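You operate a simulated robot arm through the tools that you are given. There is no shell and no other tool.

You run a simulated robot arm. Do the job below in one go: nothing can be reset, and whatever is moved stays where it is left.

Task
Put things in order on the far end of the long table. At the end: the clear jar (marked "GOLD") from the far end of the long table is on the white plate; the silver metal bowl from the far end of the long table stands where the yellow cake pop stood; the yellow cake pop from the far end of the long table stands where the clear jar stood; the pink topper stands where the silver metal bowl stood; whatever was shut is shut again. Leave all else as you found it, and nothing knocked over.

Only the result counts: the job must be done as asked and must still hold three seconds after the hand-in. Knocking over, shifting, dropping, spilling or breaking anything else fails it.

Robot
A 6-joint arm with a two-finger parallel gripper, fixed in place. Base frame: the origin is at the foot of the arm, x ahead of it, y to its left, z up; the work surface is at about z = 75. Readings come in cm, rad, newtons and seconds.
With the tool pointing down near the work surface it reaches from about 26 to 68 cm from the base axis. Its first joint turns from -1.152 to 1.152 rad. Payload 2.9 kg.
The tool frame sits at the grasp point between the pads (the TCP): z along the fingers, y along the line on which they close. The tips reach 3 cm beyond it. Largest opening 11 cm; finger width 2, thickness 1; the body of the gripper, 4.8 by 11.2 cm, starts 5.5 cm behind the TCP.
Orientation is that of the tool frame in the base frame, as [roll, pitch, yaw] about the fixed x, y, z axes, in that order (R = Rz(yaw) Ry(pitch) Rx(roll)). With the fingers straight down and closing along the base's y, the tool's x points along the base's -x, its y along +y and its z along -z.

Tools
- The arm moves only by the tool nudge_tool. Its argument "motion" is one flat list of numbers, 7 for each row, row after row: the opening in per cent of the stroke, from 0 (shut) to 100 (fully open), then the shift along the tool's x, y, z in cm, then the turn, a rotation vector about the tool's x, y, z in rad. In form: [hand, tx, ty, tz, ax, ay, az, hand, tx, ty, tz, ax, ay, az, ...]. A call has 1 to 20 rows; each row shifts and turns the commanded pose from where the row before left it, along the tool's axes as they then stand. Rows are played at 5 a second. More than 5 cm and 0.15 rad between two rows, or a gripper value outside its range, and nothing of the call is played. A pose out of reach is approached as far as the arm can. The call stops where the force on the tool passes 40 N (or 10 N more than at its start, if that is more) or the arm is blocked; 0.2 s more then pass. The fingers move at their own pace (about 10.8 cm/s each) and stop on an object; they squeeze with about 26 N. The grip force told is the motor's: it shows also when the fingers shut on nothing. Time passes only in rows, and 0.2 s behind the last, so rows that do not move let the fingers close. It gives the time, the measured TCP pose, the force on the tool (base axes), the opening and the grip force at its end, in the units of the frame above (readings bear some noise), with the torque about the TCP (base axes, N m) and any sound that the robot's microphone picked up.
- Cameras (640 x 400 px; columns grow to the right, rows downward): "scene" is fixed at [7.77, 44.03, 137.29]; the picture's right is [-0.72, -0.69, 0.00], its down [-0.47, 0.49, -0.73] and it looks along [0.51, -0.53, -0.68] (base axes); focal length 369 px, centre (320, 200). "wrist" rides on the gripper at [7.2, 1.7, -10.3] in the tool frame; the picture's right is [-0.23, 0.97, 0.00], its down [-0.76, -0.18, -0.62] and it looks along [-0.61, -0.14, 0.78] (tool axes); focal length 222 px, centre (320, 200). There is no depth. A picture from a camera that has moved, and an enlarged one, comes with that camera's place and axes in the base frame and with its lens.
- camera(camera): a new picture of that camera. No time passes.
- zoom(camera, box): a new picture of the part [left, top, right, bottom] of that camera's present view, enlarged. No time passes.
- sign_off(): hands the job in; it is judged then, once.

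Nothing tells you positions but the pictures and the camera data. Unless the task says otherwise, let go and move clear before handing in.

The tools are called after "Call:" by a JSON object that holds its "method" and its "body". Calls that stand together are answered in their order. nudge_tool: Moves the arm, as the interface text tells. Its arguments: {"type":"object","properties":{"motion":{"type":"array","items":{"type":"number"}}},"required":["motion"]} The other tools are called the same way: camera (camera) takes a picture; zoom (camera, box) takes an enlarged picture of a part of a camera's view; sign_off () hands the job in.

At the start:

```text
t: 0.0
ee_pos: [52.76, 2.11, 100.78]
tool_rot: [3.141, 0.001, 3.14]
contact_force: [0.8, 0.9, -0.2]
ft_torque: [-0.01, -0.01, -0.01]
gripper_width: 10.98
finger_force: 0.0
```

scene: 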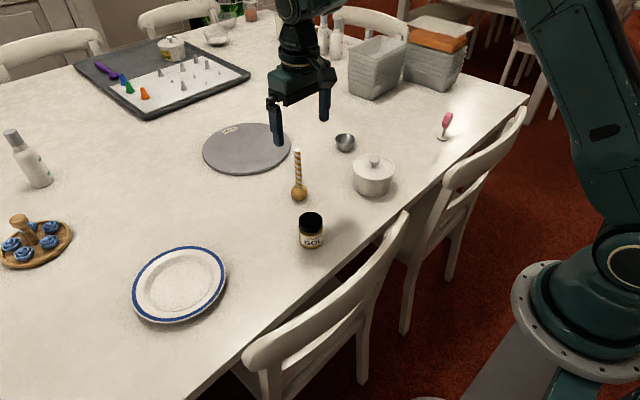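
wrist: 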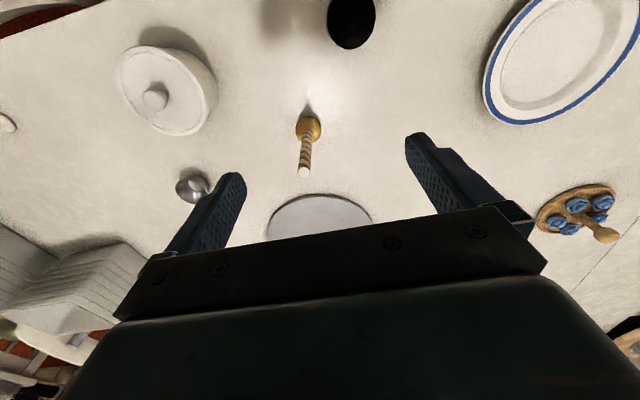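

I see the table with the jar, the yellow cake pop (stick up), a small silver bowl, a white lidded pot, the pink topper and the plate. I'll take enlarged pictures first to locate everything.

Call:
{"method": "zoom", "body": {"camera": "scene", "box": [260, 100, 420, 260]}}

Call:
{"method": "zoom", "body": {"camera": "scene", "box": [400, 80, 520, 160]}}

Call:
{"method": "zoom", "body": {"camera": "scene", "box": [100, 200, 340, 350]}}

Call:
{"method": "zoom", "body": {"camera": "scene", "box": [60, 0, 300, 150]}}

```text
2.50 times, centred on (340, 180) of scene
camera zoom: at [7.77, 44.03, 137.29], right [-0.72, -0.69, 0.0], down [-0.47, 0.49, -0.73], along [0.51, -0.53, -0.68], focal length 923 px, centre (270, 250)
```

zoom: 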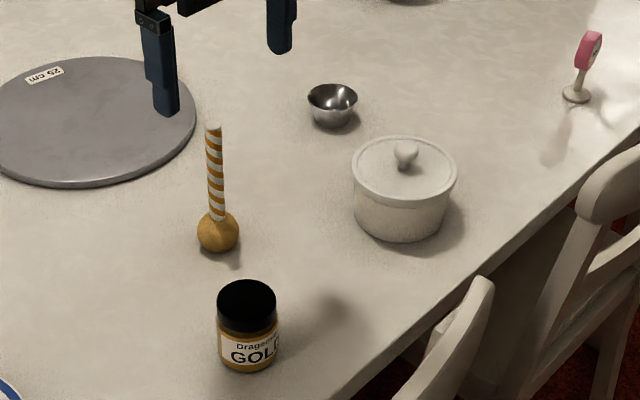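

```text
5.00 times, centred on (460, 120) of scene
camera zoom: at [7.77, 44.03, 137.29], right [-0.72, -0.69, 0.0], down [-0.47, 0.49, -0.73], along [0.51, -0.53, -0.68], focal length 1845 px, centre (-380, 600)
```

zoom: 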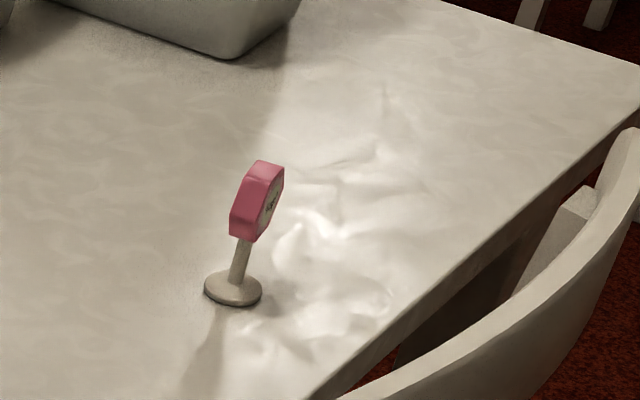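

```text
2.67 times, centred on (220, 275) of scene
camera zoom: at [7.77, 44.03, 137.29], right [-0.72, -0.69, 0.0], down [-0.47, 0.49, -0.73], along [0.51, -0.53, -0.68], focal length 984 px, centre (587, 0)
```

zoom: 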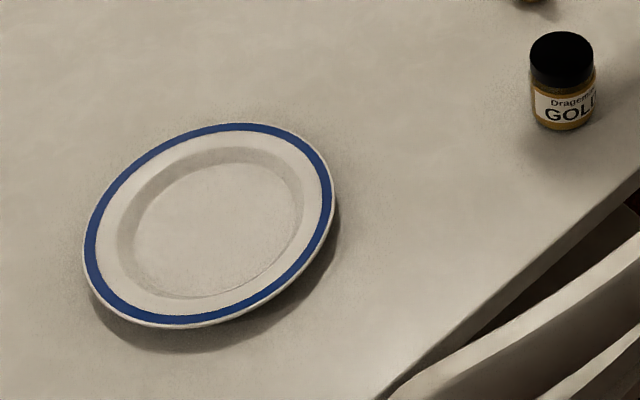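

```text
2.67 times, centred on (180, 75) of scene
camera zoom: at [7.77, 44.03, 137.29], right [-0.72, -0.69, 0.0], down [-0.47, 0.49, -0.73], along [0.51, -0.53, -0.68], focal length 984 px, centre (693, 533)
```

zoom: 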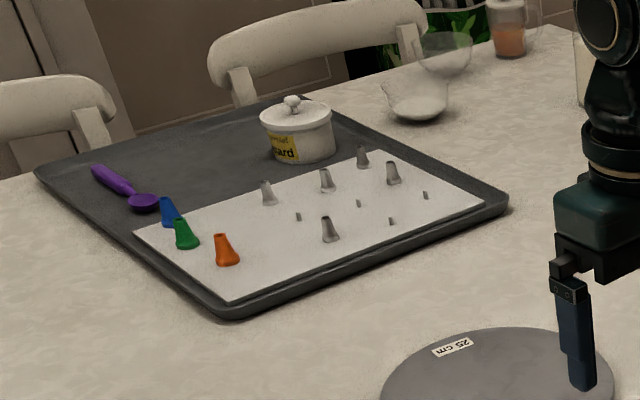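

The jar is near (46, 7), the cake pop near (58, -1), the bowl near (64, -25) and the plate near (56, 33), with the pot and the pink object towards -y. I'll move the wrist camera over there for a closer look at the pink object and the pot.

Call:
{"method": "nudge_tool", "body": {"motion": [100, 1.6, -4.25, -0.5, 0, 0, 0, 100, 1.6, -4.25, -0.5, 0, 0, 0, 100, 1.6, -4.25, -0.5, 0, 0, 0, 100, 1.6, -4.25, -0.5, 0, 0, 0, 100, 1.6, -4.25, -0.5, 0, 0, 0, 100, 1.6, -4.25, -0.5, 0, 0, 0, 100, 0, 0, 0, 0, 0, 0.14, 100, 0, 0, 0, 0, 0, 0.14, 100, 0, 0, 0, 0, 0, 0.14, 100, 0, 0, 0, 0, 0, 0.14, 100, 0, 0, 0, 0, 0, 0.14]}}

Call:
{"method": "camera", "body": {"camera": "wrist"}}

Call:
{"method": "camera", "body": {"camera": "scene"}}

```text
t: 2.4
ee_pos: [43.12, -23.43, 103.82]
tool_rot: [-3.141, 0.002, 2.44]
contact_force: [0.2, 0.2, -0.1]
ft_torque: [0.04, 0.02, -0.02]
gripper_width: 11.0
finger_force: 0.1
```

```text
taken
camera wrist: at [38.67, -17.3, 114.02], right [0.8, 0.6, 0.0], down [0.47, -0.63, 0.62], along [0.37, -0.5, -0.78], focal length 222 px, centre (320, 200)
```

wrist: 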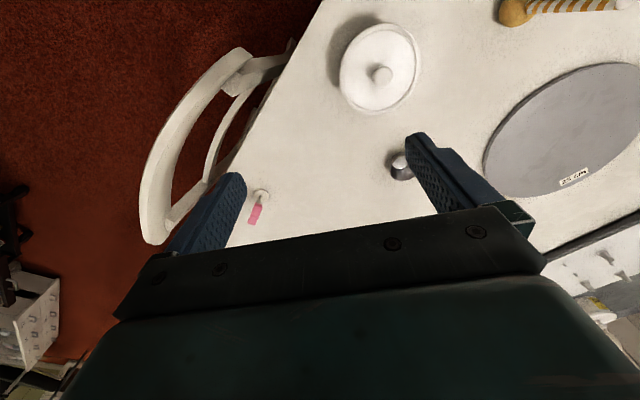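

```text
taken
```

scene: 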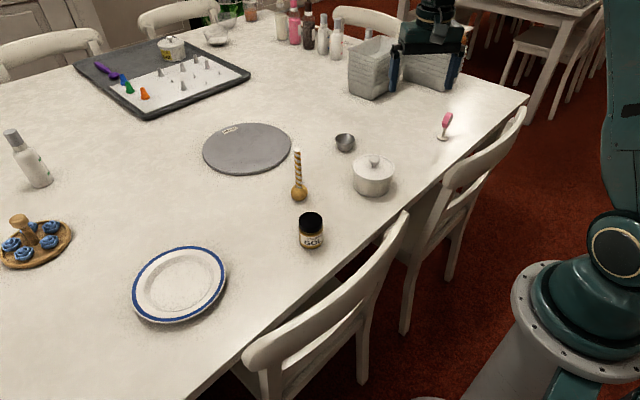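

The wrist camera sees the pot at the top, the bowl by the right finger and the pink object by the left finger. I'll enlarge both.

Call:
{"method": "zoom", "body": {"camera": "wrist", "box": [200, 140, 320, 240]}}

Call:
{"method": "zoom", "body": {"camera": "wrist", "box": [300, 0, 460, 200]}}

Call:
{"method": "zoom", "body": {"camera": "scene", "box": [420, 95, 480, 155]}}

Call:
{"method": "zoom", "body": {"camera": "scene", "box": [200, 0, 400, 100]}}

Call:
{"method": "zoom", "body": {"camera": "scene", "box": [320, 120, 400, 200]}}

```text
4.00 times, centred on (260, 190) of wrist
camera zoom: at [38.67, -17.3, 114.02], right [0.8, 0.6, 0.0], down [0.47, -0.63, 0.62], along [0.37, -0.5, -0.78], focal length 888 px, centre (560, 240)
```

zoom: 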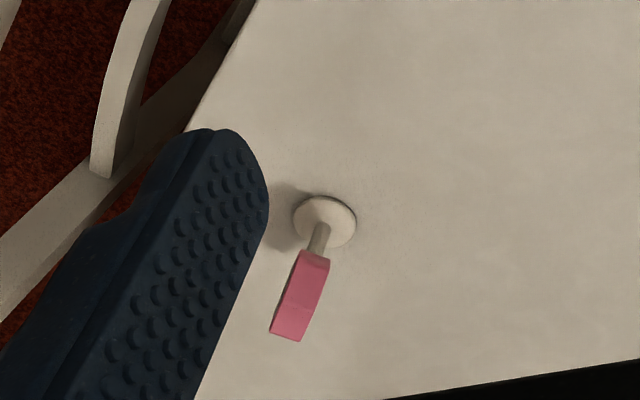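

```text
2.00 times, centred on (380, 100) of wrist
camera zoom: at [38.67, -17.3, 114.02], right [0.8, 0.6, 0.0], down [0.47, -0.63, 0.62], along [0.37, -0.5, -0.78], focal length 444 px, centre (200, 400)
```

zoom: 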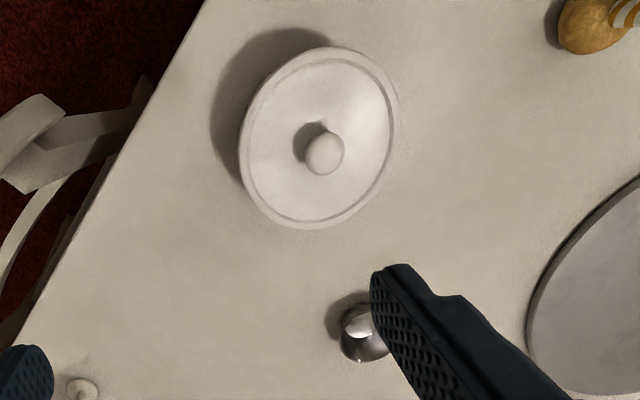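

```text
6.67 times, centred on (450, 125) of scene
camera zoom: at [7.77, 44.03, 137.29], right [-0.72, -0.69, 0.0], down [-0.47, 0.49, -0.73], along [0.51, -0.53, -0.68], focal length 2460 px, centre (-547, 700)
```

zoom: 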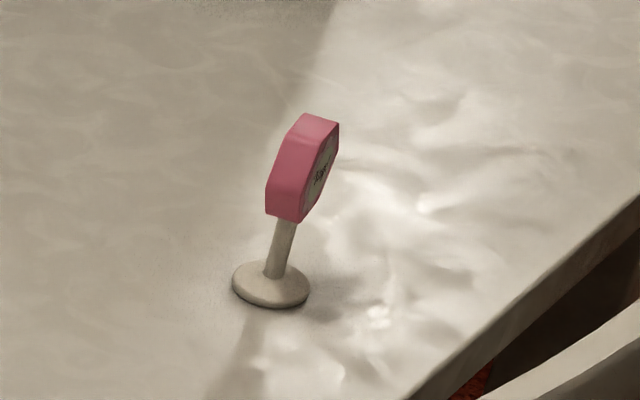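

```text
3.20 times, centred on (300, 50) of scene
camera zoom: at [7.77, 44.03, 137.29], right [-0.72, -0.69, 0.0], down [-0.47, 0.49, -0.73], along [0.51, -0.53, -0.68], focal length 1181 px, centre (384, 680)
```

zoom: 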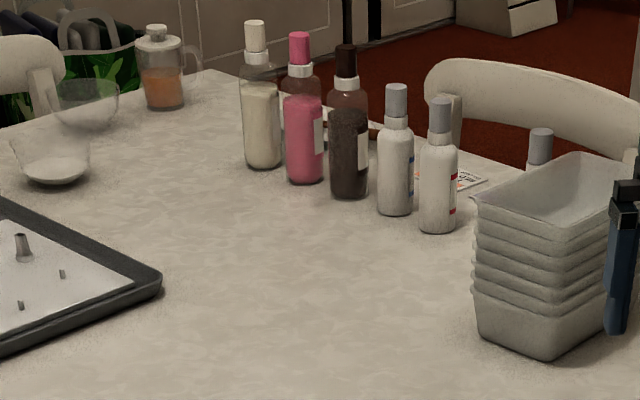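

```text
5.00 times, centred on (360, 160) of scene
camera zoom: at [7.77, 44.03, 137.29], right [-0.72, -0.69, 0.0], down [-0.47, 0.49, -0.73], along [0.51, -0.53, -0.68], focal length 1845 px, centre (120, 400)
```

zoom: 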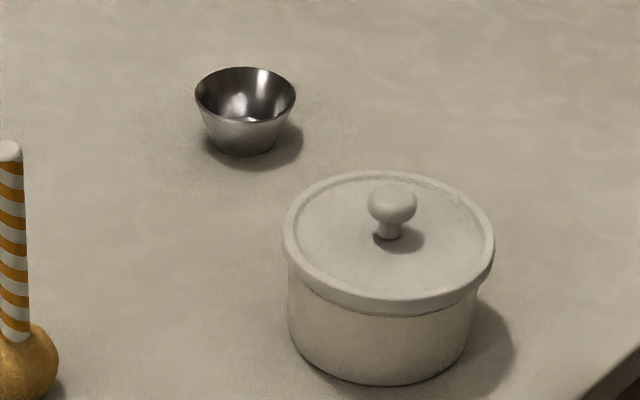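

The pink object looks like a small printed sign on a round foot, which would make it a topper. I'll move the wrist camera so it faces the printed side and check before committing.

Call:
{"method": "nudge_tool", "body": {"motion": [100, 0, 0, 0, 0, 0, -0.14, 100, 0, 0, 0, 0, 0, -0.14, 100, 0, 0, 0, 0, 0, -0.14, 100, 0, 0, 0, 0, 0, -0.14, 100, 0, 0, 0, 0, 0, -0.14, 100, 1.0, -4.1, 0.6, 0, 0, 0, 100, 1.0, -4.1, 0.6, 0, 0, 0, 100, 1.0, -4.1, 0.6, 0, 0, 0, 100, 1.0, -4.1, 0.6, 0, 0, 0, 100, 1.0, -4.1, 0.6, 0, 0, 0]}}

Call:
{"method": "camera", "body": {"camera": "wrist"}}

Call:
{"method": "camera", "body": {"camera": "scene"}}

```text
t: 4.6
ee_pos: [37.98, -43.85, 100.64]
tool_rot: [3.142, 0.0, -3.14]
contact_force: [-0.4, 0.5, -0.4]
ft_torque: [-0.01, 0.0, -0.01]
gripper_width: 10.99
finger_force: 0.0
```

```text
taken
camera wrist: at [30.81, -42.09, 110.94], right [0.23, 0.97, 0.0], down [0.76, -0.18, 0.62], along [0.61, -0.14, -0.78], focal length 222 px, centre (320, 200)
```

wrist: 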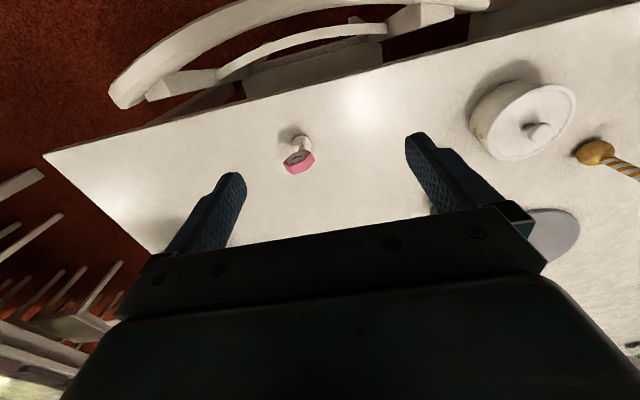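

```text
taken
```

scene: 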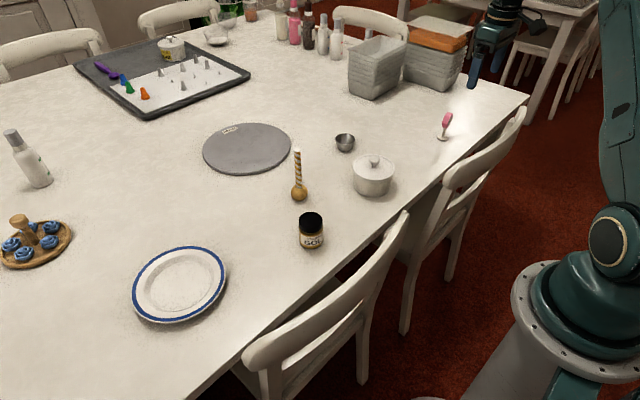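

Call:
{"method": "zoom", "body": {"camera": "wrist", "box": [260, 115, 340, 185]}}

Call:
{"method": "zoom", "body": {"camera": "wrist", "box": [440, 60, 640, 200]}}

```text
5.71 times, centred on (300, 150) of wrist
camera zoom: at [30.81, -42.09, 110.94], right [0.23, 0.97, 0.0], down [0.76, -0.18, 0.62], along [0.61, -0.14, -0.78], focal length 1269 px, centre (434, 486)
```

zoom: 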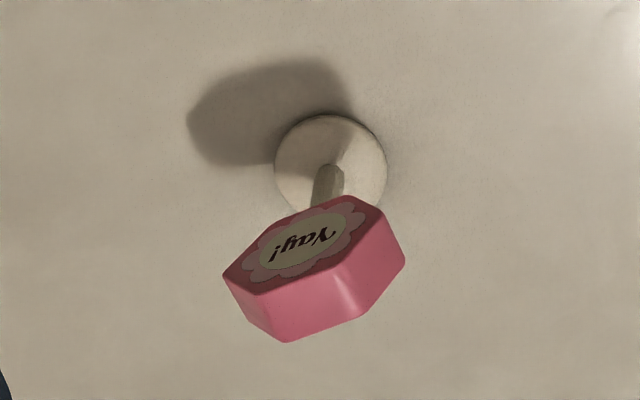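

```text
2.86 times, centred on (540, 130) of wrist
camera zoom: at [30.81, -42.09, 110.94], right [0.23, 0.97, 0.0], down [0.76, -0.18, 0.62], along [0.61, -0.14, -0.78], focal length 635 px, centre (-309, 400)
```

zoom: 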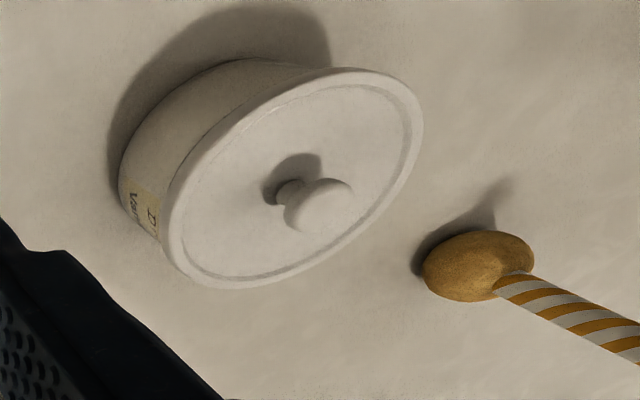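

It reads "Yay!", so this is the pink topper, on a round foot at about (46, -48.6). Next I'll go above the clear jar and check its position from there.

Call:
{"method": "nudge_tool", "body": {"motion": [100, -0.71, 4.64, 0, 0, 0, 0, 100, -0.71, 4.64, 0, 0, 0, 0, 100, -0.71, 4.64, 0, 0, 0, 0, 100, -0.71, 4.64, 0, 0, 0, 0, 100, -0.71, 4.64, 0, 0, 0, 0, 100, -0.71, 4.64, 0, 0, 0, 0, 100, -0.71, 4.64, 0, 0, 0, 0, 100, -0.71, 4.64, 0, 0, 0, 0, 100, -0.71, 4.64, 0, 0, 0, 0, 100, -0.71, 4.64, 0, 0, 0, 0, 100, -0.71, 4.64, 0, 0, 0, 0, 100, 0, 0, 0, 0, 0, 0]}}

Call:
{"method": "camera", "body": {"camera": "wrist"}}

Call:
{"method": "zoom", "body": {"camera": "wrist", "box": [220, 40, 420, 180]}}

```text
t: 7.2
ee_pos: [45.91, 7.37, 100.69]
tool_rot: [-3.141, 0.0, 3.14]
contact_force: [-0.7, -0.2, -0.4]
ft_torque: [0.0, -0.03, -0.03]
gripper_width: 11.01
finger_force: 0.1
```

```text
taken
camera wrist: at [38.81, 9.18, 111.0], right [0.23, 0.97, 0.0], down [0.76, -0.18, 0.62], along [0.61, -0.14, -0.78], focal length 222 px, centre (320, 200)
```

wrist: 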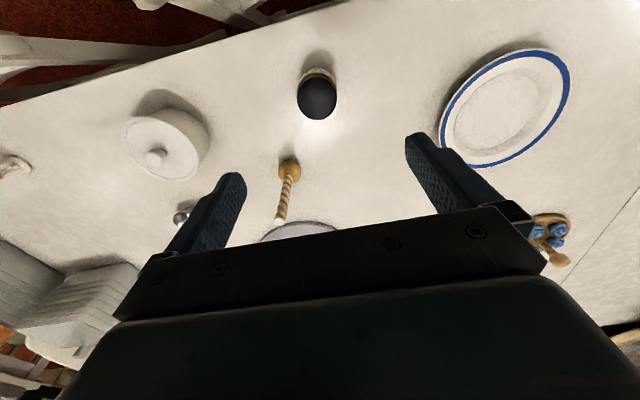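

```text
2.86 times, centred on (320, 110) of wrist
camera zoom: at [38.81, 9.18, 111.0], right [0.23, 0.97, 0.0], down [0.76, -0.18, 0.62], along [0.61, -0.14, -0.78], focal length 635 px, centre (320, 457)
```

zoom: 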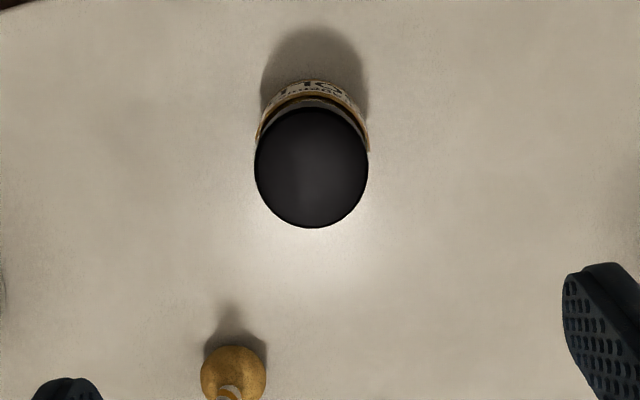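

The lid centre is at about (45.75, 7.25) with its top near z = 82.8, matching the scene estimate. I'll go down to mid-height and grip the jar.

Call:
{"method": "nudge_tool", "body": {"motion": [100, 0.15, -0.1, 4.3, 0, 0, 0, 100, 0, 0, 4.3, 0, 0, 0, 100, 0, 0, 4.3, 0, 0, 0, 100, 0, 0, 4.3, 0, 0, 0, 100, 0, 0, 4.3, 0, 0, 0, 100, 0, 0, 0, 0, 0, 0]}}

Call:
{"method": "camera", "body": {"camera": "wrist"}}

Call:
{"method": "zoom", "body": {"camera": "scene", "box": [240, 140, 400, 260]}}

```text
t: 8.6
ee_pos: [45.99, 7.13, 79.12]
tool_rot: [-3.14, -0.001, 3.141]
contact_force: [0.2, -0.2, 1.1]
ft_torque: [0.0, 0.03, 0.01]
gripper_width: 10.97
finger_force: 0.0
```

```text
taken
camera wrist: at [38.8, 8.99, 89.5], right [0.23, 0.97, 0.0], down [0.76, -0.18, 0.62], along [0.61, -0.14, -0.78], focal length 222 px, centre (320, 200)
```

wrist: 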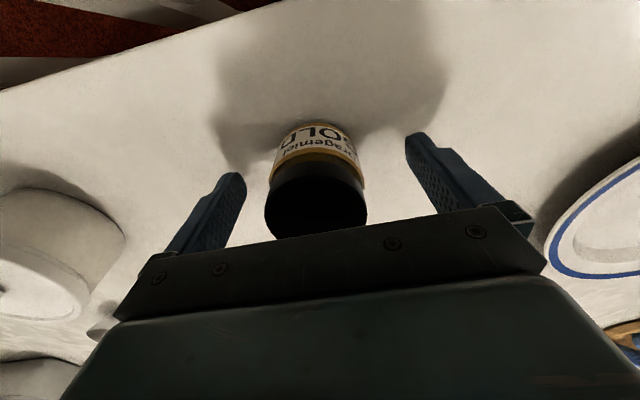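

```text
3.33 times, centred on (320, 200) of scene
camera zoom: at [7.77, 44.03, 137.29], right [-0.72, -0.69, 0.0], down [-0.47, 0.49, -0.73], along [0.51, -0.53, -0.68], focal length 1230 px, centre (320, 200)
```

zoom: 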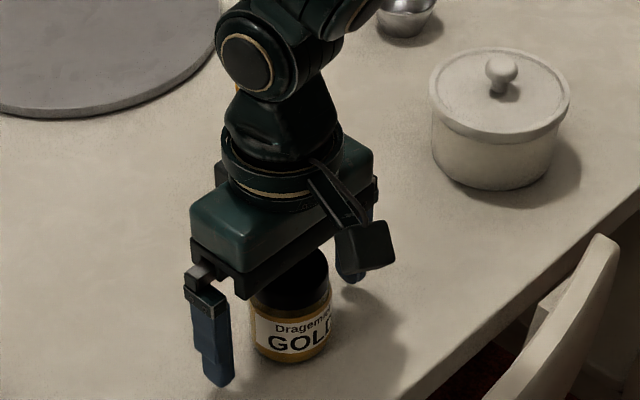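

The fingers straddle the jar cleanly, so I'll close them.

Call:
{"method": "nudge_tool", "body": {"motion": [0, 0, 0, 0, 0, 0, 0, 0, 0, 0, 0, 0, 0, 0, 0, 0, 0, 0, 0, 0, 0, 0, 0, 0, 0, 0, 0, 0]}}

Call:
{"method": "camera", "body": {"camera": "wrist"}}

```text
t: 9.6
ee_pos: [45.98, 7.16, 79.24]
tool_rot: [3.14, 0.0, -3.141]
contact_force: [-0.5, -0.2, 0.1]
ft_torque: [0.0, 0.0, -0.03]
gripper_width: 5.29
finger_force: 26.3
```

```text
taken
camera wrist: at [38.79, 8.98, 89.55], right [0.23, 0.97, 0.0], down [0.76, -0.18, 0.62], along [0.61, -0.14, -0.78], focal length 222 px, centre (320, 200)
```

wrist: 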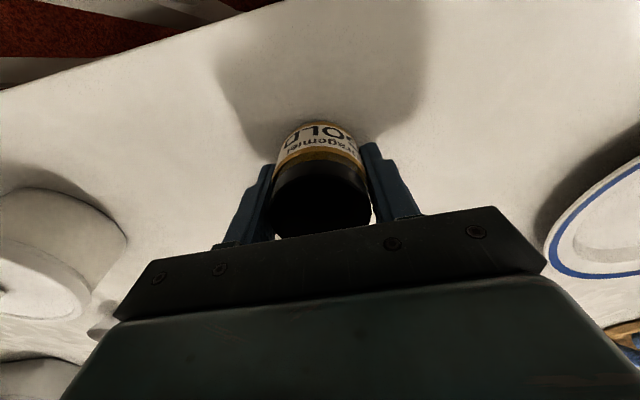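

The jar is held (5.3 cm wide). I'll lift it and carry it towards the plate.

Call:
{"method": "nudge_tool", "body": {"motion": [0, 0, 0, -2, 0, 0, 0, 0, 0, 0, -4, 0, 0, 0, 0, 0, 0, -4, 0, 0, 0, 0, 0, 0, -4, 0, 0, 0, 0, -1.4, 3.4, 0, 0, 0, 0, 0, -1.4, 3.4, 0, 0, 0, 0, 0, -1.4, 3.4, 0, 0, 0, 0, 0, -1.4, 3.4, 0, 0, 0, 0, 0, 0, 0, 0, 0, 0, 0]}}

Call:
{"method": "camera", "body": {"camera": "wrist"}}

Call:
{"method": "camera", "body": {"camera": "scene"}}

```text
t: 11.6
ee_pos: [51.25, 20.76, 93.06]
tool_rot: [3.141, -0.001, 3.141]
contact_force: [-0.3, 1.3, 0.3]
ft_torque: [0.0, -0.04, -0.02]
gripper_width: 0.0
finger_force: 26.3
```

```text
taken
camera wrist: at [44.1, 22.61, 103.47], right [0.23, 0.97, 0.0], down [0.76, -0.18, 0.62], along [0.61, -0.14, -0.78], focal length 222 px, centre (320, 200)
```

wrist: 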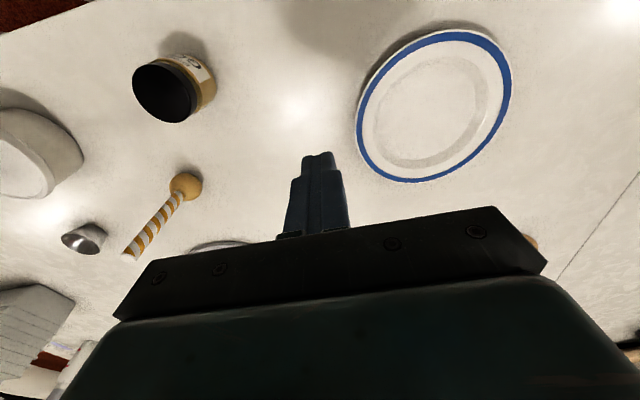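

```text
taken
```

scene: 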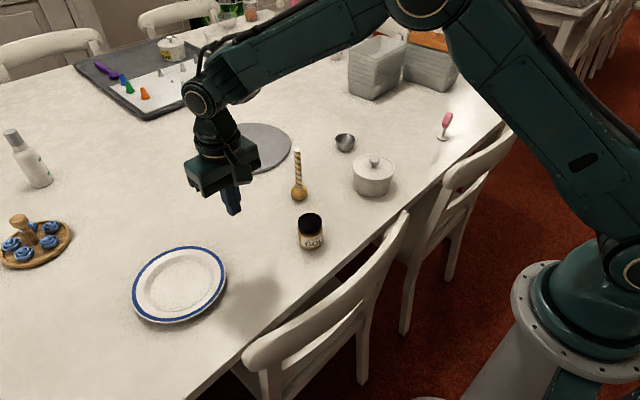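

The jar slipped out of the fingers; it still appears to stand about where it was. I'll look closely before trying again.

Call:
{"method": "zoom", "body": {"camera": "scene", "box": [260, 100, 420, 260]}}

Call:
{"method": "zoom", "body": {"camera": "wrist", "box": [100, 20, 260, 140]}}

Call:
{"method": "zoom", "body": {"camera": "wrist", "box": [330, 10, 530, 200]}}

```text
2.50 times, centred on (340, 180) of scene
camera zoom: at [7.77, 44.03, 137.29], right [-0.72, -0.69, 0.0], down [-0.47, 0.49, -0.73], along [0.51, -0.53, -0.68], focal length 923 px, centre (270, 250)
```

zoom: 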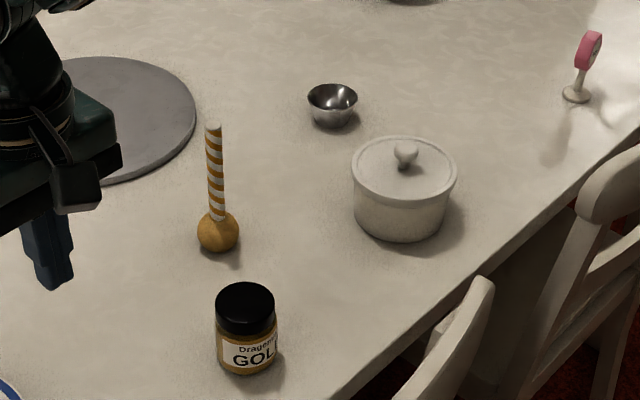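

```text
3.33 times, centred on (180, 80) of wrist
camera zoom: at [44.1, 22.61, 103.47], right [0.23, 0.97, 0.0], down [0.76, -0.18, 0.62], along [0.61, -0.14, -0.78], focal length 740 px, centre (787, 600)
```

zoom: 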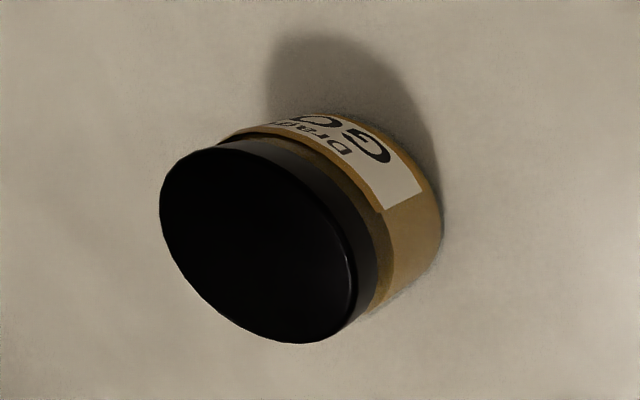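

```text
2.11 times, centred on (430, 105) of wrist
camera zoom: at [44.1, 22.61, 103.47], right [0.23, 0.97, 0.0], down [0.76, -0.18, 0.62], along [0.61, -0.14, -0.78], focal length 468 px, centre (88, 400)
```

zoom: 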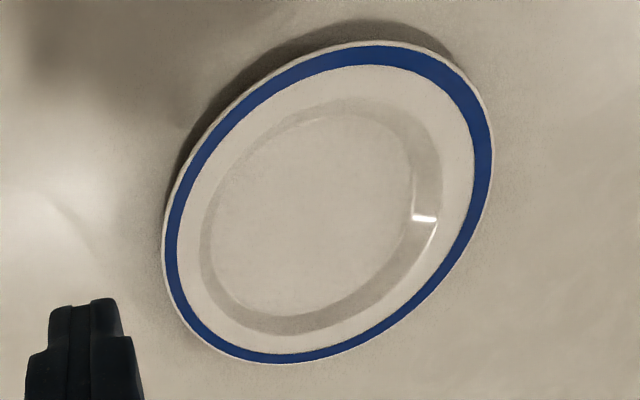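

The jar is still upright and has shifted only a few millimetres. I'll open, return above it, then grip again and lift slowly while watching the force.

Call:
{"method": "nudge_tool", "body": {"motion": [0, 0, 0, -4, 0, 0, 0, 100, 1.41, -3.31, 0, 0, 0, 0, 100, 1.41, -3.31, 0, 0, 0, 0, 100, 1.41, -3.31, 0, 0, 0, 0, 100, 1.41, -3.31, 0, 0, 0, 0, 100, 0, 0, 0, 0, 0, 0]}}

Call:
{"method": "zoom", "body": {"camera": "wrist", "box": [220, 40, 420, 180]}}

```text
t: 13.0
ee_pos: [45.62, 7.27, 97.23]
tool_rot: [3.141, -0.001, -3.142]
contact_force: [-0.1, 0.0, 0.7]
ft_torque: [0.01, -0.01, 0.02]
gripper_width: 10.97
finger_force: 0.1
```

```text
2.86 times, centred on (320, 110) of wrist
camera zoom: at [38.48, 9.05, 107.52], right [0.23, 0.97, 0.0], down [0.76, -0.18, 0.62], along [0.61, -0.14, -0.78], focal length 635 px, centre (320, 457)
```

zoom: 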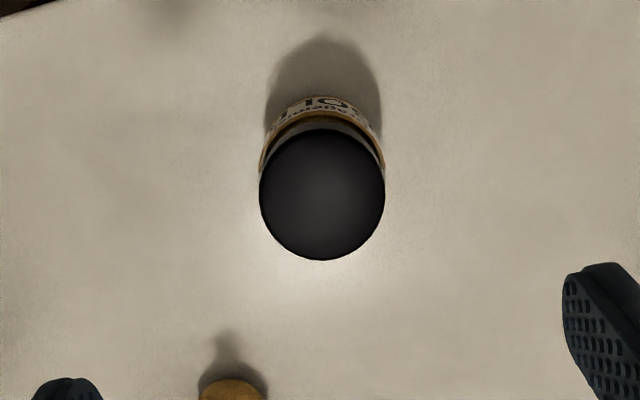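

The jar is now at about (45.55, 7.55). I'll descend, grip slightly lower and test-lift slowly.

Call:
{"method": "nudge_tool", "body": {"motion": [100, 0.1, 0.2, 4.6, 0, 0, 0, 100, 0, 0, 4.6, 0, 0, 0, 100, 0, 0, 4.6, 0, 0, 0, 100, 0, 0, 4.6, 0, 0, 0, 100, 0, 0, 0, 0, 0, 0, 0, 0, 0, 0, 0, 0, 0, 0, 0, 0, 0, 0, 0, 0, 0, 0, 0, 0, 0, 0, 0, 0, 0, 0, 0, 0, 0, 0, 0, 0, 0, 0, 0, 0, 0]}}

Call:
{"method": "nudge_tool", "body": {"motion": [0, 0, 0, -0.2, 0, 0, 0, 0, 0, 0, -0.2, 0, 0, 0, 0, 0, 0, -0.2, 0, 0, 0, 0, 0, 0, -0.2, 0, 0, 0, 0, 0, 0, -0.2, 0, 0, 0]}}

Call:
{"method": "camera", "body": {"camera": "wrist"}}

Call:
{"method": "zoom", "body": {"camera": "scene", "box": [240, 140, 400, 260]}}

```text
t: 15.2
ee_pos: [45.29, 7.41, 78.65]
tool_rot: [3.141, 0.0, -3.141]
contact_force: [0.5, 0.3, 0.4]
ft_torque: [0.0, 0.05, 0.01]
gripper_width: 5.23
finger_force: 25.6
```

```text
t: 16.4
ee_pos: [45.54, 7.59, 79.86]
tool_rot: [3.141, -0.001, 3.141]
contact_force: [0.0, -0.4, -0.5]
ft_torque: [-0.01, 0.01, -0.05]
gripper_width: 5.24
finger_force: 26.1
```

```text
taken
camera wrist: at [38.4, 9.4, 90.15], right [0.23, 0.97, 0.0], down [0.76, -0.18, 0.62], along [0.61, -0.14, -0.78], focal length 222 px, centre (320, 200)
```

wrist: 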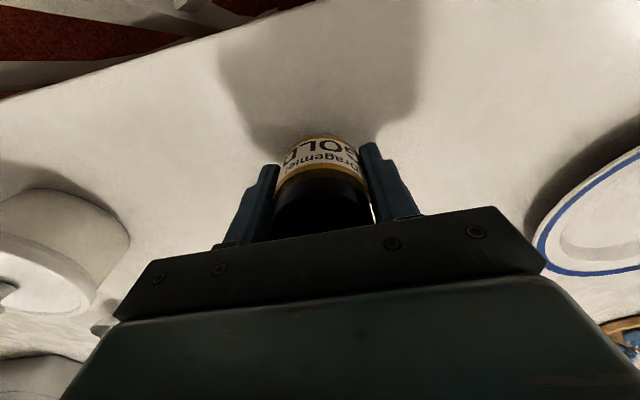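

```text
3.33 times, centred on (320, 200) of scene
camera zoom: at [7.78, 44.03, 137.29], right [-0.72, -0.69, 0.0], down [-0.47, 0.49, -0.73], along [0.51, -0.53, -0.68], focal length 1230 px, centre (320, 200)
```

zoom: 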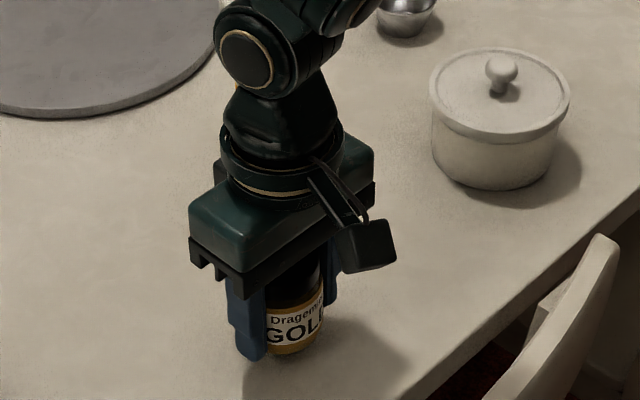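

Call:
{"method": "nudge_tool", "body": {"motion": [0, 0, 0, -0.25, 0, 0, 0, 0, 0, 0, -0.25, 0, 0, 0, 0, 0, 0, -0.25, 0, 0, 0, 0, 0, 0, -0.25, 0, 0, 0, 0, 0, 0, -0.25, 0, 0, 0, 0, 0, 0, -0.25, 0, 0, 0]}}

Call:
{"method": "camera", "body": {"camera": "wrist"}}

Call:
{"method": "zoom", "body": {"camera": "scene", "box": [240, 140, 400, 260]}}

```text
t: 17.8
ee_pos: [45.48, 7.72, 81.27]
tool_rot: [3.141, 0.001, 3.142]
contact_force: [0.3, -0.9, -0.1]
ft_torque: [-0.02, -0.01, -0.01]
gripper_width: 5.21
finger_force: 25.9
```

```text
taken
camera wrist: at [38.38, 9.37, 91.67], right [0.23, 0.97, 0.0], down [0.76, -0.18, 0.62], along [0.61, -0.14, -0.78], focal length 222 px, centre (320, 200)
```

wrist: 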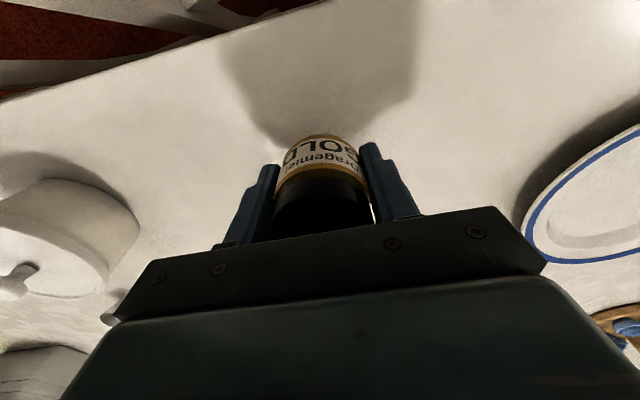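

```text
3.33 times, centred on (320, 200) of scene
camera zoom: at [7.78, 44.03, 137.29], right [-0.72, -0.69, 0.0], down [-0.47, 0.49, -0.73], along [0.51, -0.53, -0.68], focal length 1230 px, centre (320, 200)
```

zoom: 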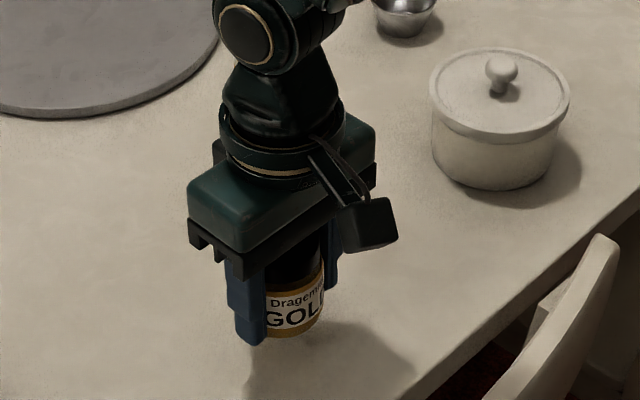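

Lifted slowly, the jar holds. I'll raise it gently and carry it slowly towards the plate centre at about (56, 33).

Call:
{"method": "nudge_tool", "body": {"motion": [0, 0, 0, -0.4, 0, 0, 0, 0, 0, 0, -0.6, 0, 0, 0, 0, 0, 0, -0.8, 0, 0, 0, 0, 0, 0, -0.8, 0, 0, 0, 0, 0, 0, -0.8, 0, 0, 0, 0, 0, 0, -0.6, 0, 0, 0, 0, -0.1, 0.25, 0, 0, 0, 0, 0, -0.2, 0.5, 0, 0, 0, 0, 0, -0.3, 0.75, 0, 0, 0, 0, 0, -0.4, 0.95, 0, 0, 0, 0, 0, -0.4, 0.95, 0, 0, 0, 0, 0, -0.4, 0.95, 0, 0, 0, 0, 0, -0.4, 0.95, 0, 0, 0, 0, 0, -0.4, 0.95, 0, 0, 0, 0, 0, -0.4, 0.95, 0, 0, 0, 0, 0, -0.4, 0.95, 0, 0, 0, 0, 0, -0.4, 0.95, 0, 0, 0, 0]}}

Call:
{"method": "camera", "body": {"camera": "wrist"}}

Call:
{"method": "camera", "body": {"camera": "scene"}}

```text
t: 21.4
ee_pos: [49.58, 16.74, 85.33]
tool_rot: [3.141, 0.0, -3.14]
contact_force: [0.0, 0.0, -1.2]
ft_torque: [0.0, -0.03, 0.01]
gripper_width: 5.24
finger_force: 25.8
```

```text
taken
camera wrist: at [42.29, 18.57, 95.71], right [0.23, 0.97, 0.0], down [0.76, -0.18, 0.62], along [0.61, -0.14, -0.78], focal length 222 px, centre (320, 200)
```

wrist: 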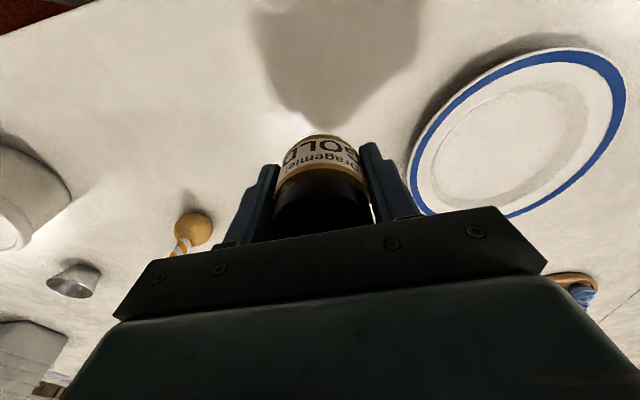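

```text
taken
```

scene: 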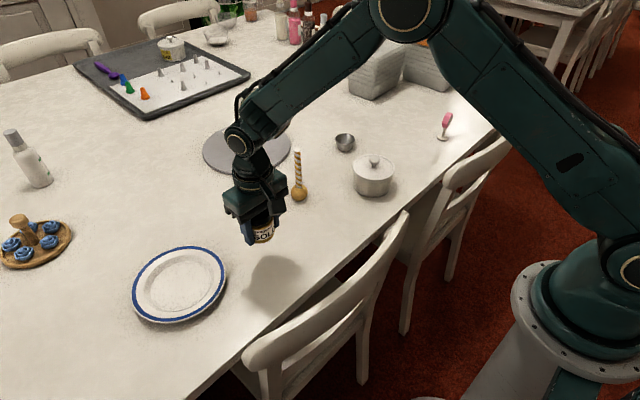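

The jar is held steadily. I'll go on to above the plate centre.

Call:
{"method": "nudge_tool", "body": {"motion": [0, -0.38, 0.95, 0, 0, 0, 0, 0, -0.38, 0.95, 0, 0, 0, 0, 0, -0.38, 0.95, 0, 0, 0, 0, 0, -0.38, 0.95, 0, 0, 0, 0, 0, -0.38, 0.95, 0, 0, 0, 0, 0, -0.38, 0.95, 0, 0, 0, 0, 0, -0.38, 0.95, 0, 0, 0, 0, 0, -0.38, 0.95, 0, 0, 0, 0, 0, -0.38, 0.95, 0, 0, 0, 0, 0, -0.38, 0.95, 0, 0, 0, 0, 0, -0.38, 0.95, 0, 0, 0, 0, 0, -0.38, 0.95, 0, 0, 0, 0, 0, -0.38, 0.95, 0, 0, 0, 0, 0, -0.38, 0.95, 0, 0, 0, 0, 0, -0.38, 0.95, 0, 0, 0, 0, 0, -0.38, 0.95, 0, 0, 0, 0, 0, -0.28, 0.7, 0, 0, 0, 0, 0, -0.1, 0.3, 0, 0, 0, 0, 0, 0, 0, 0, 0, 0, 0]}}

Call:
{"method": "camera", "body": {"camera": "wrist"}}

Call:
{"method": "zoom", "body": {"camera": "scene", "box": [100, 180, 300, 340]}}

```text
t: 25.4
ee_pos: [55.93, 32.96, 85.34]
tool_rot: [-3.141, 0.001, 3.141]
contact_force: [-0.4, 0.4, -0.6]
ft_torque: [0.02, -0.02, 0.03]
gripper_width: 5.25
finger_force: 25.8
```

```text
taken
camera wrist: at [48.66, 34.78, 95.64], right [0.23, 0.97, 0.0], down [0.76, -0.18, 0.62], along [0.61, -0.14, -0.78], focal length 222 px, centre (320, 200)
```

wrist: 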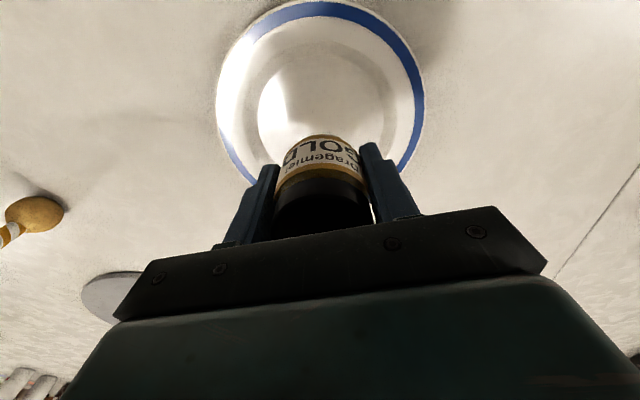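

```text
2.50 times, centred on (200, 260) of scene
camera zoom: at [7.78, 44.03, 137.29], right [-0.72, -0.69, 0.0], down [-0.47, 0.49, -0.73], along [0.51, -0.53, -0.68], focal length 923 px, centre (620, 50)
```

zoom: 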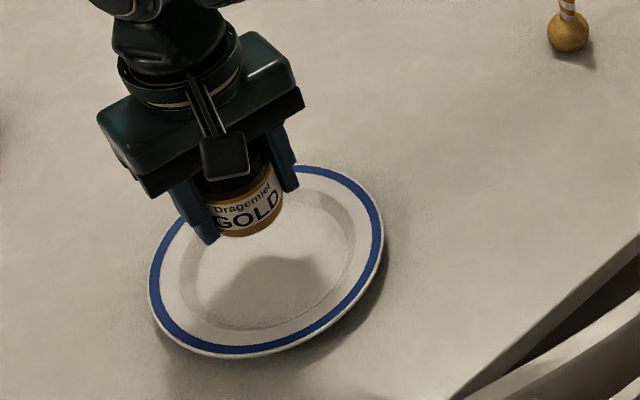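

The jar is centred over the plate's well. I'll lower it slowly and stop just above.

Call:
{"method": "nudge_tool", "body": {"motion": [0, 0, 0, 0.3, 0, 0, 0, 0, 0, 0, 0.5, 0, 0, 0, 0, 0, 0, 0.6, 0, 0, 0, 0, 0, 0, 0.6, 0, 0, 0, 0, 0, 0, 0.6, 0, 0, 0, 0, 0, 0, 0.6, 0, 0, 0, 0, 0, 0, 0.6, 0, 0, 0, 0, 0, 0, 0.5, 0, 0, 0, 0, 0, 0, 0.4, 0, 0, 0, 0, 0, 0, 0.3, 0, 0, 0, 0, 0, 0, 0, 0, 0, 0]}}

Call:
{"method": "camera", "body": {"camera": "wrist"}}

Call:
{"method": "zoom", "body": {"camera": "scene", "box": [120, 220, 260, 330]}}

```text
t: 27.8
ee_pos: [56.0, 32.89, 80.35]
tool_rot: [-3.141, 0.0, -3.141]
contact_force: [0.4, -0.4, -0.1]
ft_torque: [0.01, 0.02, -0.02]
gripper_width: 5.21
finger_force: 26.4
```

```text
taken
camera wrist: at [48.7, 34.71, 90.62], right [0.23, 0.97, 0.0], down [0.76, -0.18, 0.62], along [0.61, -0.14, -0.78], focal length 222 px, centre (320, 200)
```

wrist: 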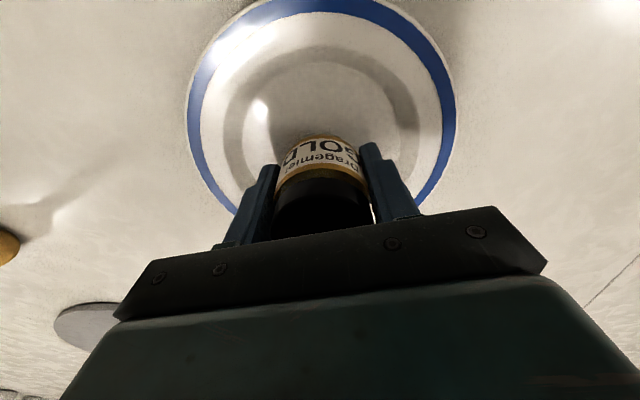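

```text
3.64 times, centred on (190, 275) of scene
camera zoom: at [7.78, 44.03, 137.29], right [-0.72, -0.69, 0.0], down [-0.47, 0.49, -0.73], along [0.51, -0.53, -0.68], focal length 1342 px, centre (793, -73)
```

zoom: 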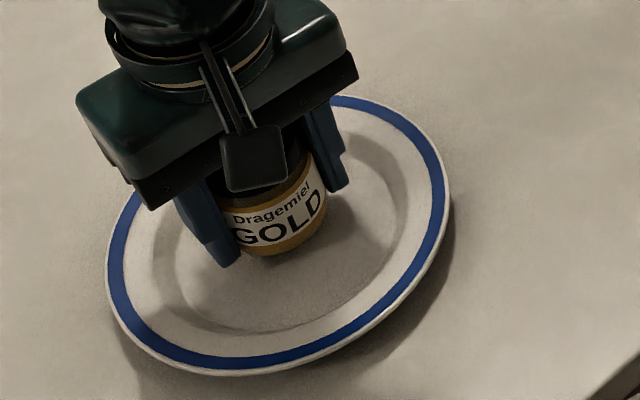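

Call:
{"method": "nudge_tool", "body": {"motion": [0, 0, 0, 0.2, 0, 0, 0, 0, 0, 0, 0.2, 0, 0, 0, 0, 0, 0, 0.2, 0, 0, 0, 0, 0, 0, 0.2, 0, 0, 0]}}

Call:
{"method": "zoom", "body": {"camera": "scene", "box": [120, 220, 260, 330]}}

Call:
{"method": "zoom", "body": {"camera": "wrist", "box": [240, 80, 400, 240]}}

```text
t: 28.8
ee_pos: [55.83, 32.99, 79.45]
tool_rot: [-3.14, 0.0, 3.14]
contact_force: [0.3, 0.8, -0.7]
ft_torque: [-0.01, 0.03, -0.01]
gripper_width: 5.2
finger_force: 26.2
```

```text
3.64 times, centred on (190, 275) of scene
camera zoom: at [7.78, 44.03, 137.29], right [-0.72, -0.69, 0.0], down [-0.47, 0.49, -0.73], along [0.51, -0.53, -0.68], focal length 1342 px, centre (793, -73)
```

zoom: 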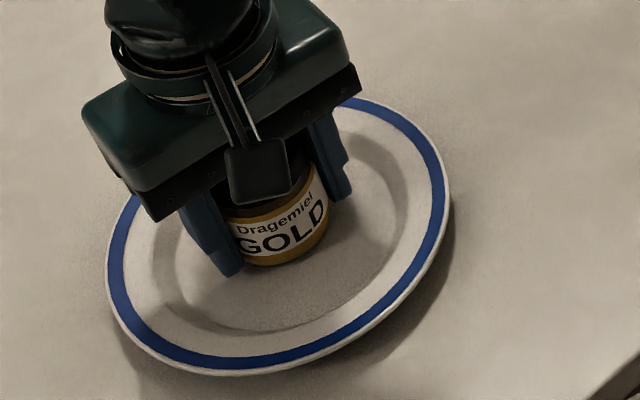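

```text
2.50 times, centred on (320, 160) of wrist
camera zoom: at [48.71, 34.76, 89.77], right [0.23, 0.97, 0.0], down [0.76, -0.18, 0.62], along [0.61, -0.14, -0.78], focal length 555 px, centre (320, 300)
```

zoom: 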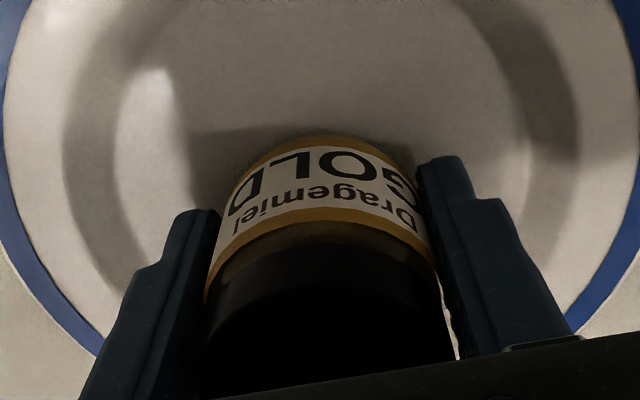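

Call:
{"method": "nudge_tool", "body": {"motion": [0, 0, 0, 0.15, 0, 0, 0, 0, 0, 0, 0.15, 0, 0, 0]}}

Call:
{"method": "zoom", "body": {"camera": "wrist", "box": [240, 80, 400, 240]}}

```text
t: 29.4
ee_pos: [55.99, 32.92, 79.19]
tool_rot: [-3.142, 0.0, -3.141]
contact_force: [-0.2, 0.0, 6.9]
ft_torque: [-0.07, 0.05, 0.01]
gripper_width: 5.21
finger_force: 26.2
```

```text
2.50 times, centred on (320, 160) of wrist
camera zoom: at [48.66, 34.73, 89.64], right [0.23, 0.97, 0.0], down [0.76, -0.18, 0.62], along [0.61, -0.14, -0.78], focal length 555 px, centre (320, 300)
```

zoom: 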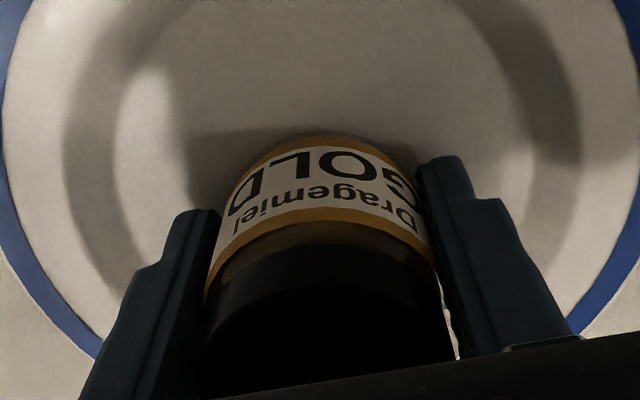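

The force shows the jar has touched the plate. I'll release with a small opening to stay clear of the rim, then rise.

Call:
{"method": "nudge_tool", "body": {"motion": [65, 0, 0, 0, 0, 0, 0, 65, 0, 0, 0, 0, 0, 0, 65, 0, 0, -1, 0, 0, 0, 65, 0, 0, -3, 0, 0, 0, 65, 0, 0, -4, 0, 0, 0, 65, 0, 0, -5, 0, 0, 0, 65, 0, 0, -5, 0, 0, 0, 65, 0, 0, 0, 0, 0, 0]}}

Call:
{"method": "camera", "body": {"camera": "wrist"}}

Call:
{"method": "zoom", "body": {"camera": "scene", "box": [120, 220, 260, 330]}}

```text
t: 31.2
ee_pos: [55.59, 33.14, 97.33]
tool_rot: [3.14, 0.0, -3.141]
contact_force: [0.0, -0.2, 0.4]
ft_torque: [0.02, -0.01, 0.03]
gripper_width: 7.14
finger_force: 0.0
```

```text
taken
camera wrist: at [48.38, 34.86, 107.65], right [0.23, 0.97, 0.0], down [0.76, -0.18, 0.62], along [0.61, -0.14, -0.78], focal length 222 px, centre (320, 200)
```

wrist: 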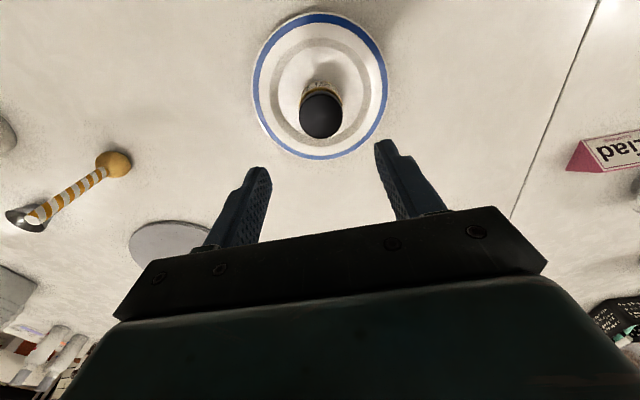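

```text
3.64 times, centred on (190, 275) of scene
camera zoom: at [7.77, 44.03, 137.29], right [-0.72, -0.69, 0.0], down [-0.47, 0.49, -0.73], along [0.51, -0.53, -0.68], focal length 1342 px, centre (793, -73)
```

zoom: 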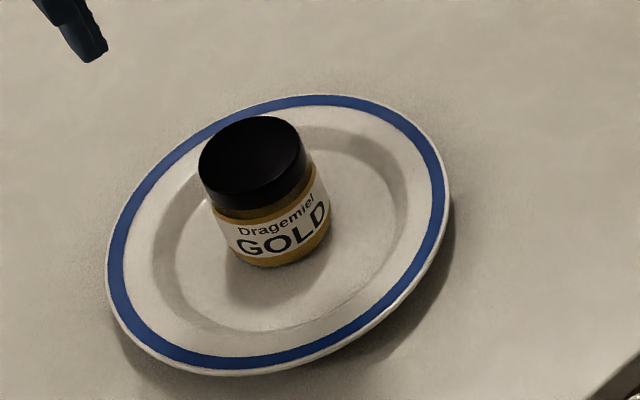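

The jar stands upright on the plate. I'll glance at the pink sign far off to the side to rule it out, then fetch the cake pop.

Call:
{"method": "zoom", "body": {"camera": "wrist", "box": [540, 110, 640, 190]}}

Call:
{"method": "zoom", "body": {"camera": "wrist", "box": [0, 130, 160, 250]}}

Call:
{"method": "camera", "body": {"camera": "scene"}}

```text
5.00 times, centred on (590, 150) of wrist
camera zoom: at [48.38, 34.86, 107.65], right [0.23, 0.97, 0.0], down [0.76, -0.18, 0.62], along [0.61, -0.14, -0.78], focal length 1111 px, centre (-1030, 450)
```

zoom: 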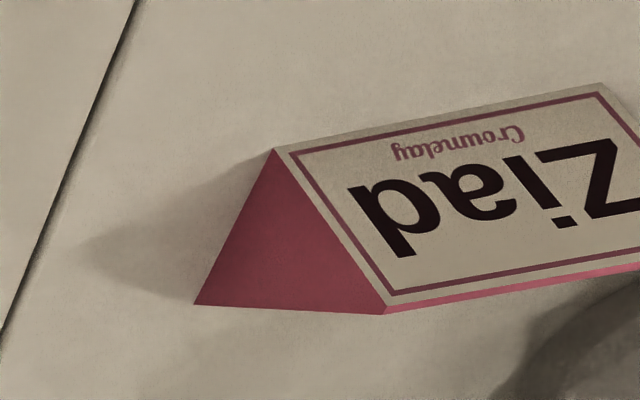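

```text
3.33 times, centred on (80, 190) of wrist
camera zoom: at [48.38, 34.86, 107.65], right [0.23, 0.97, 0.0], down [0.76, -0.18, 0.62], along [0.61, -0.14, -0.78], focal length 740 px, centre (1120, 233)
```

zoom: 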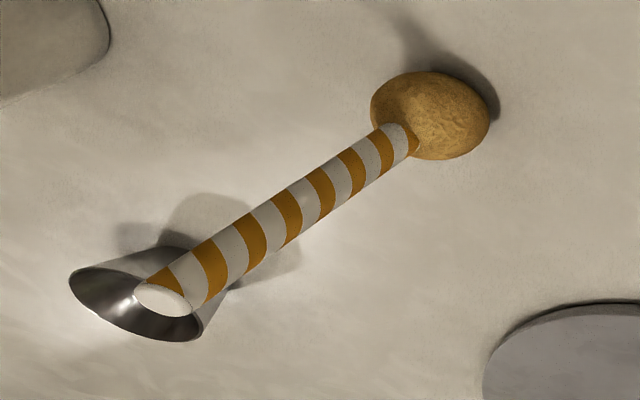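

```text
taken
```

scene: 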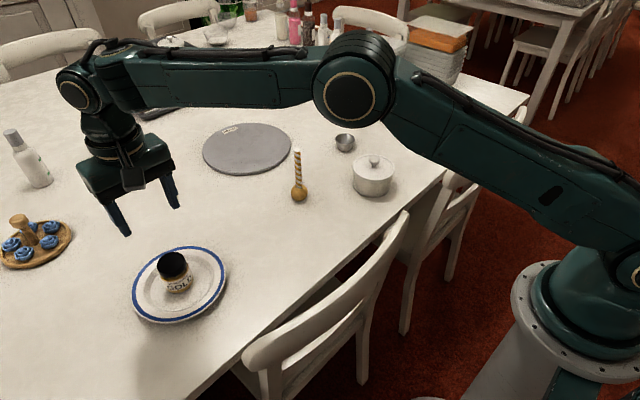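

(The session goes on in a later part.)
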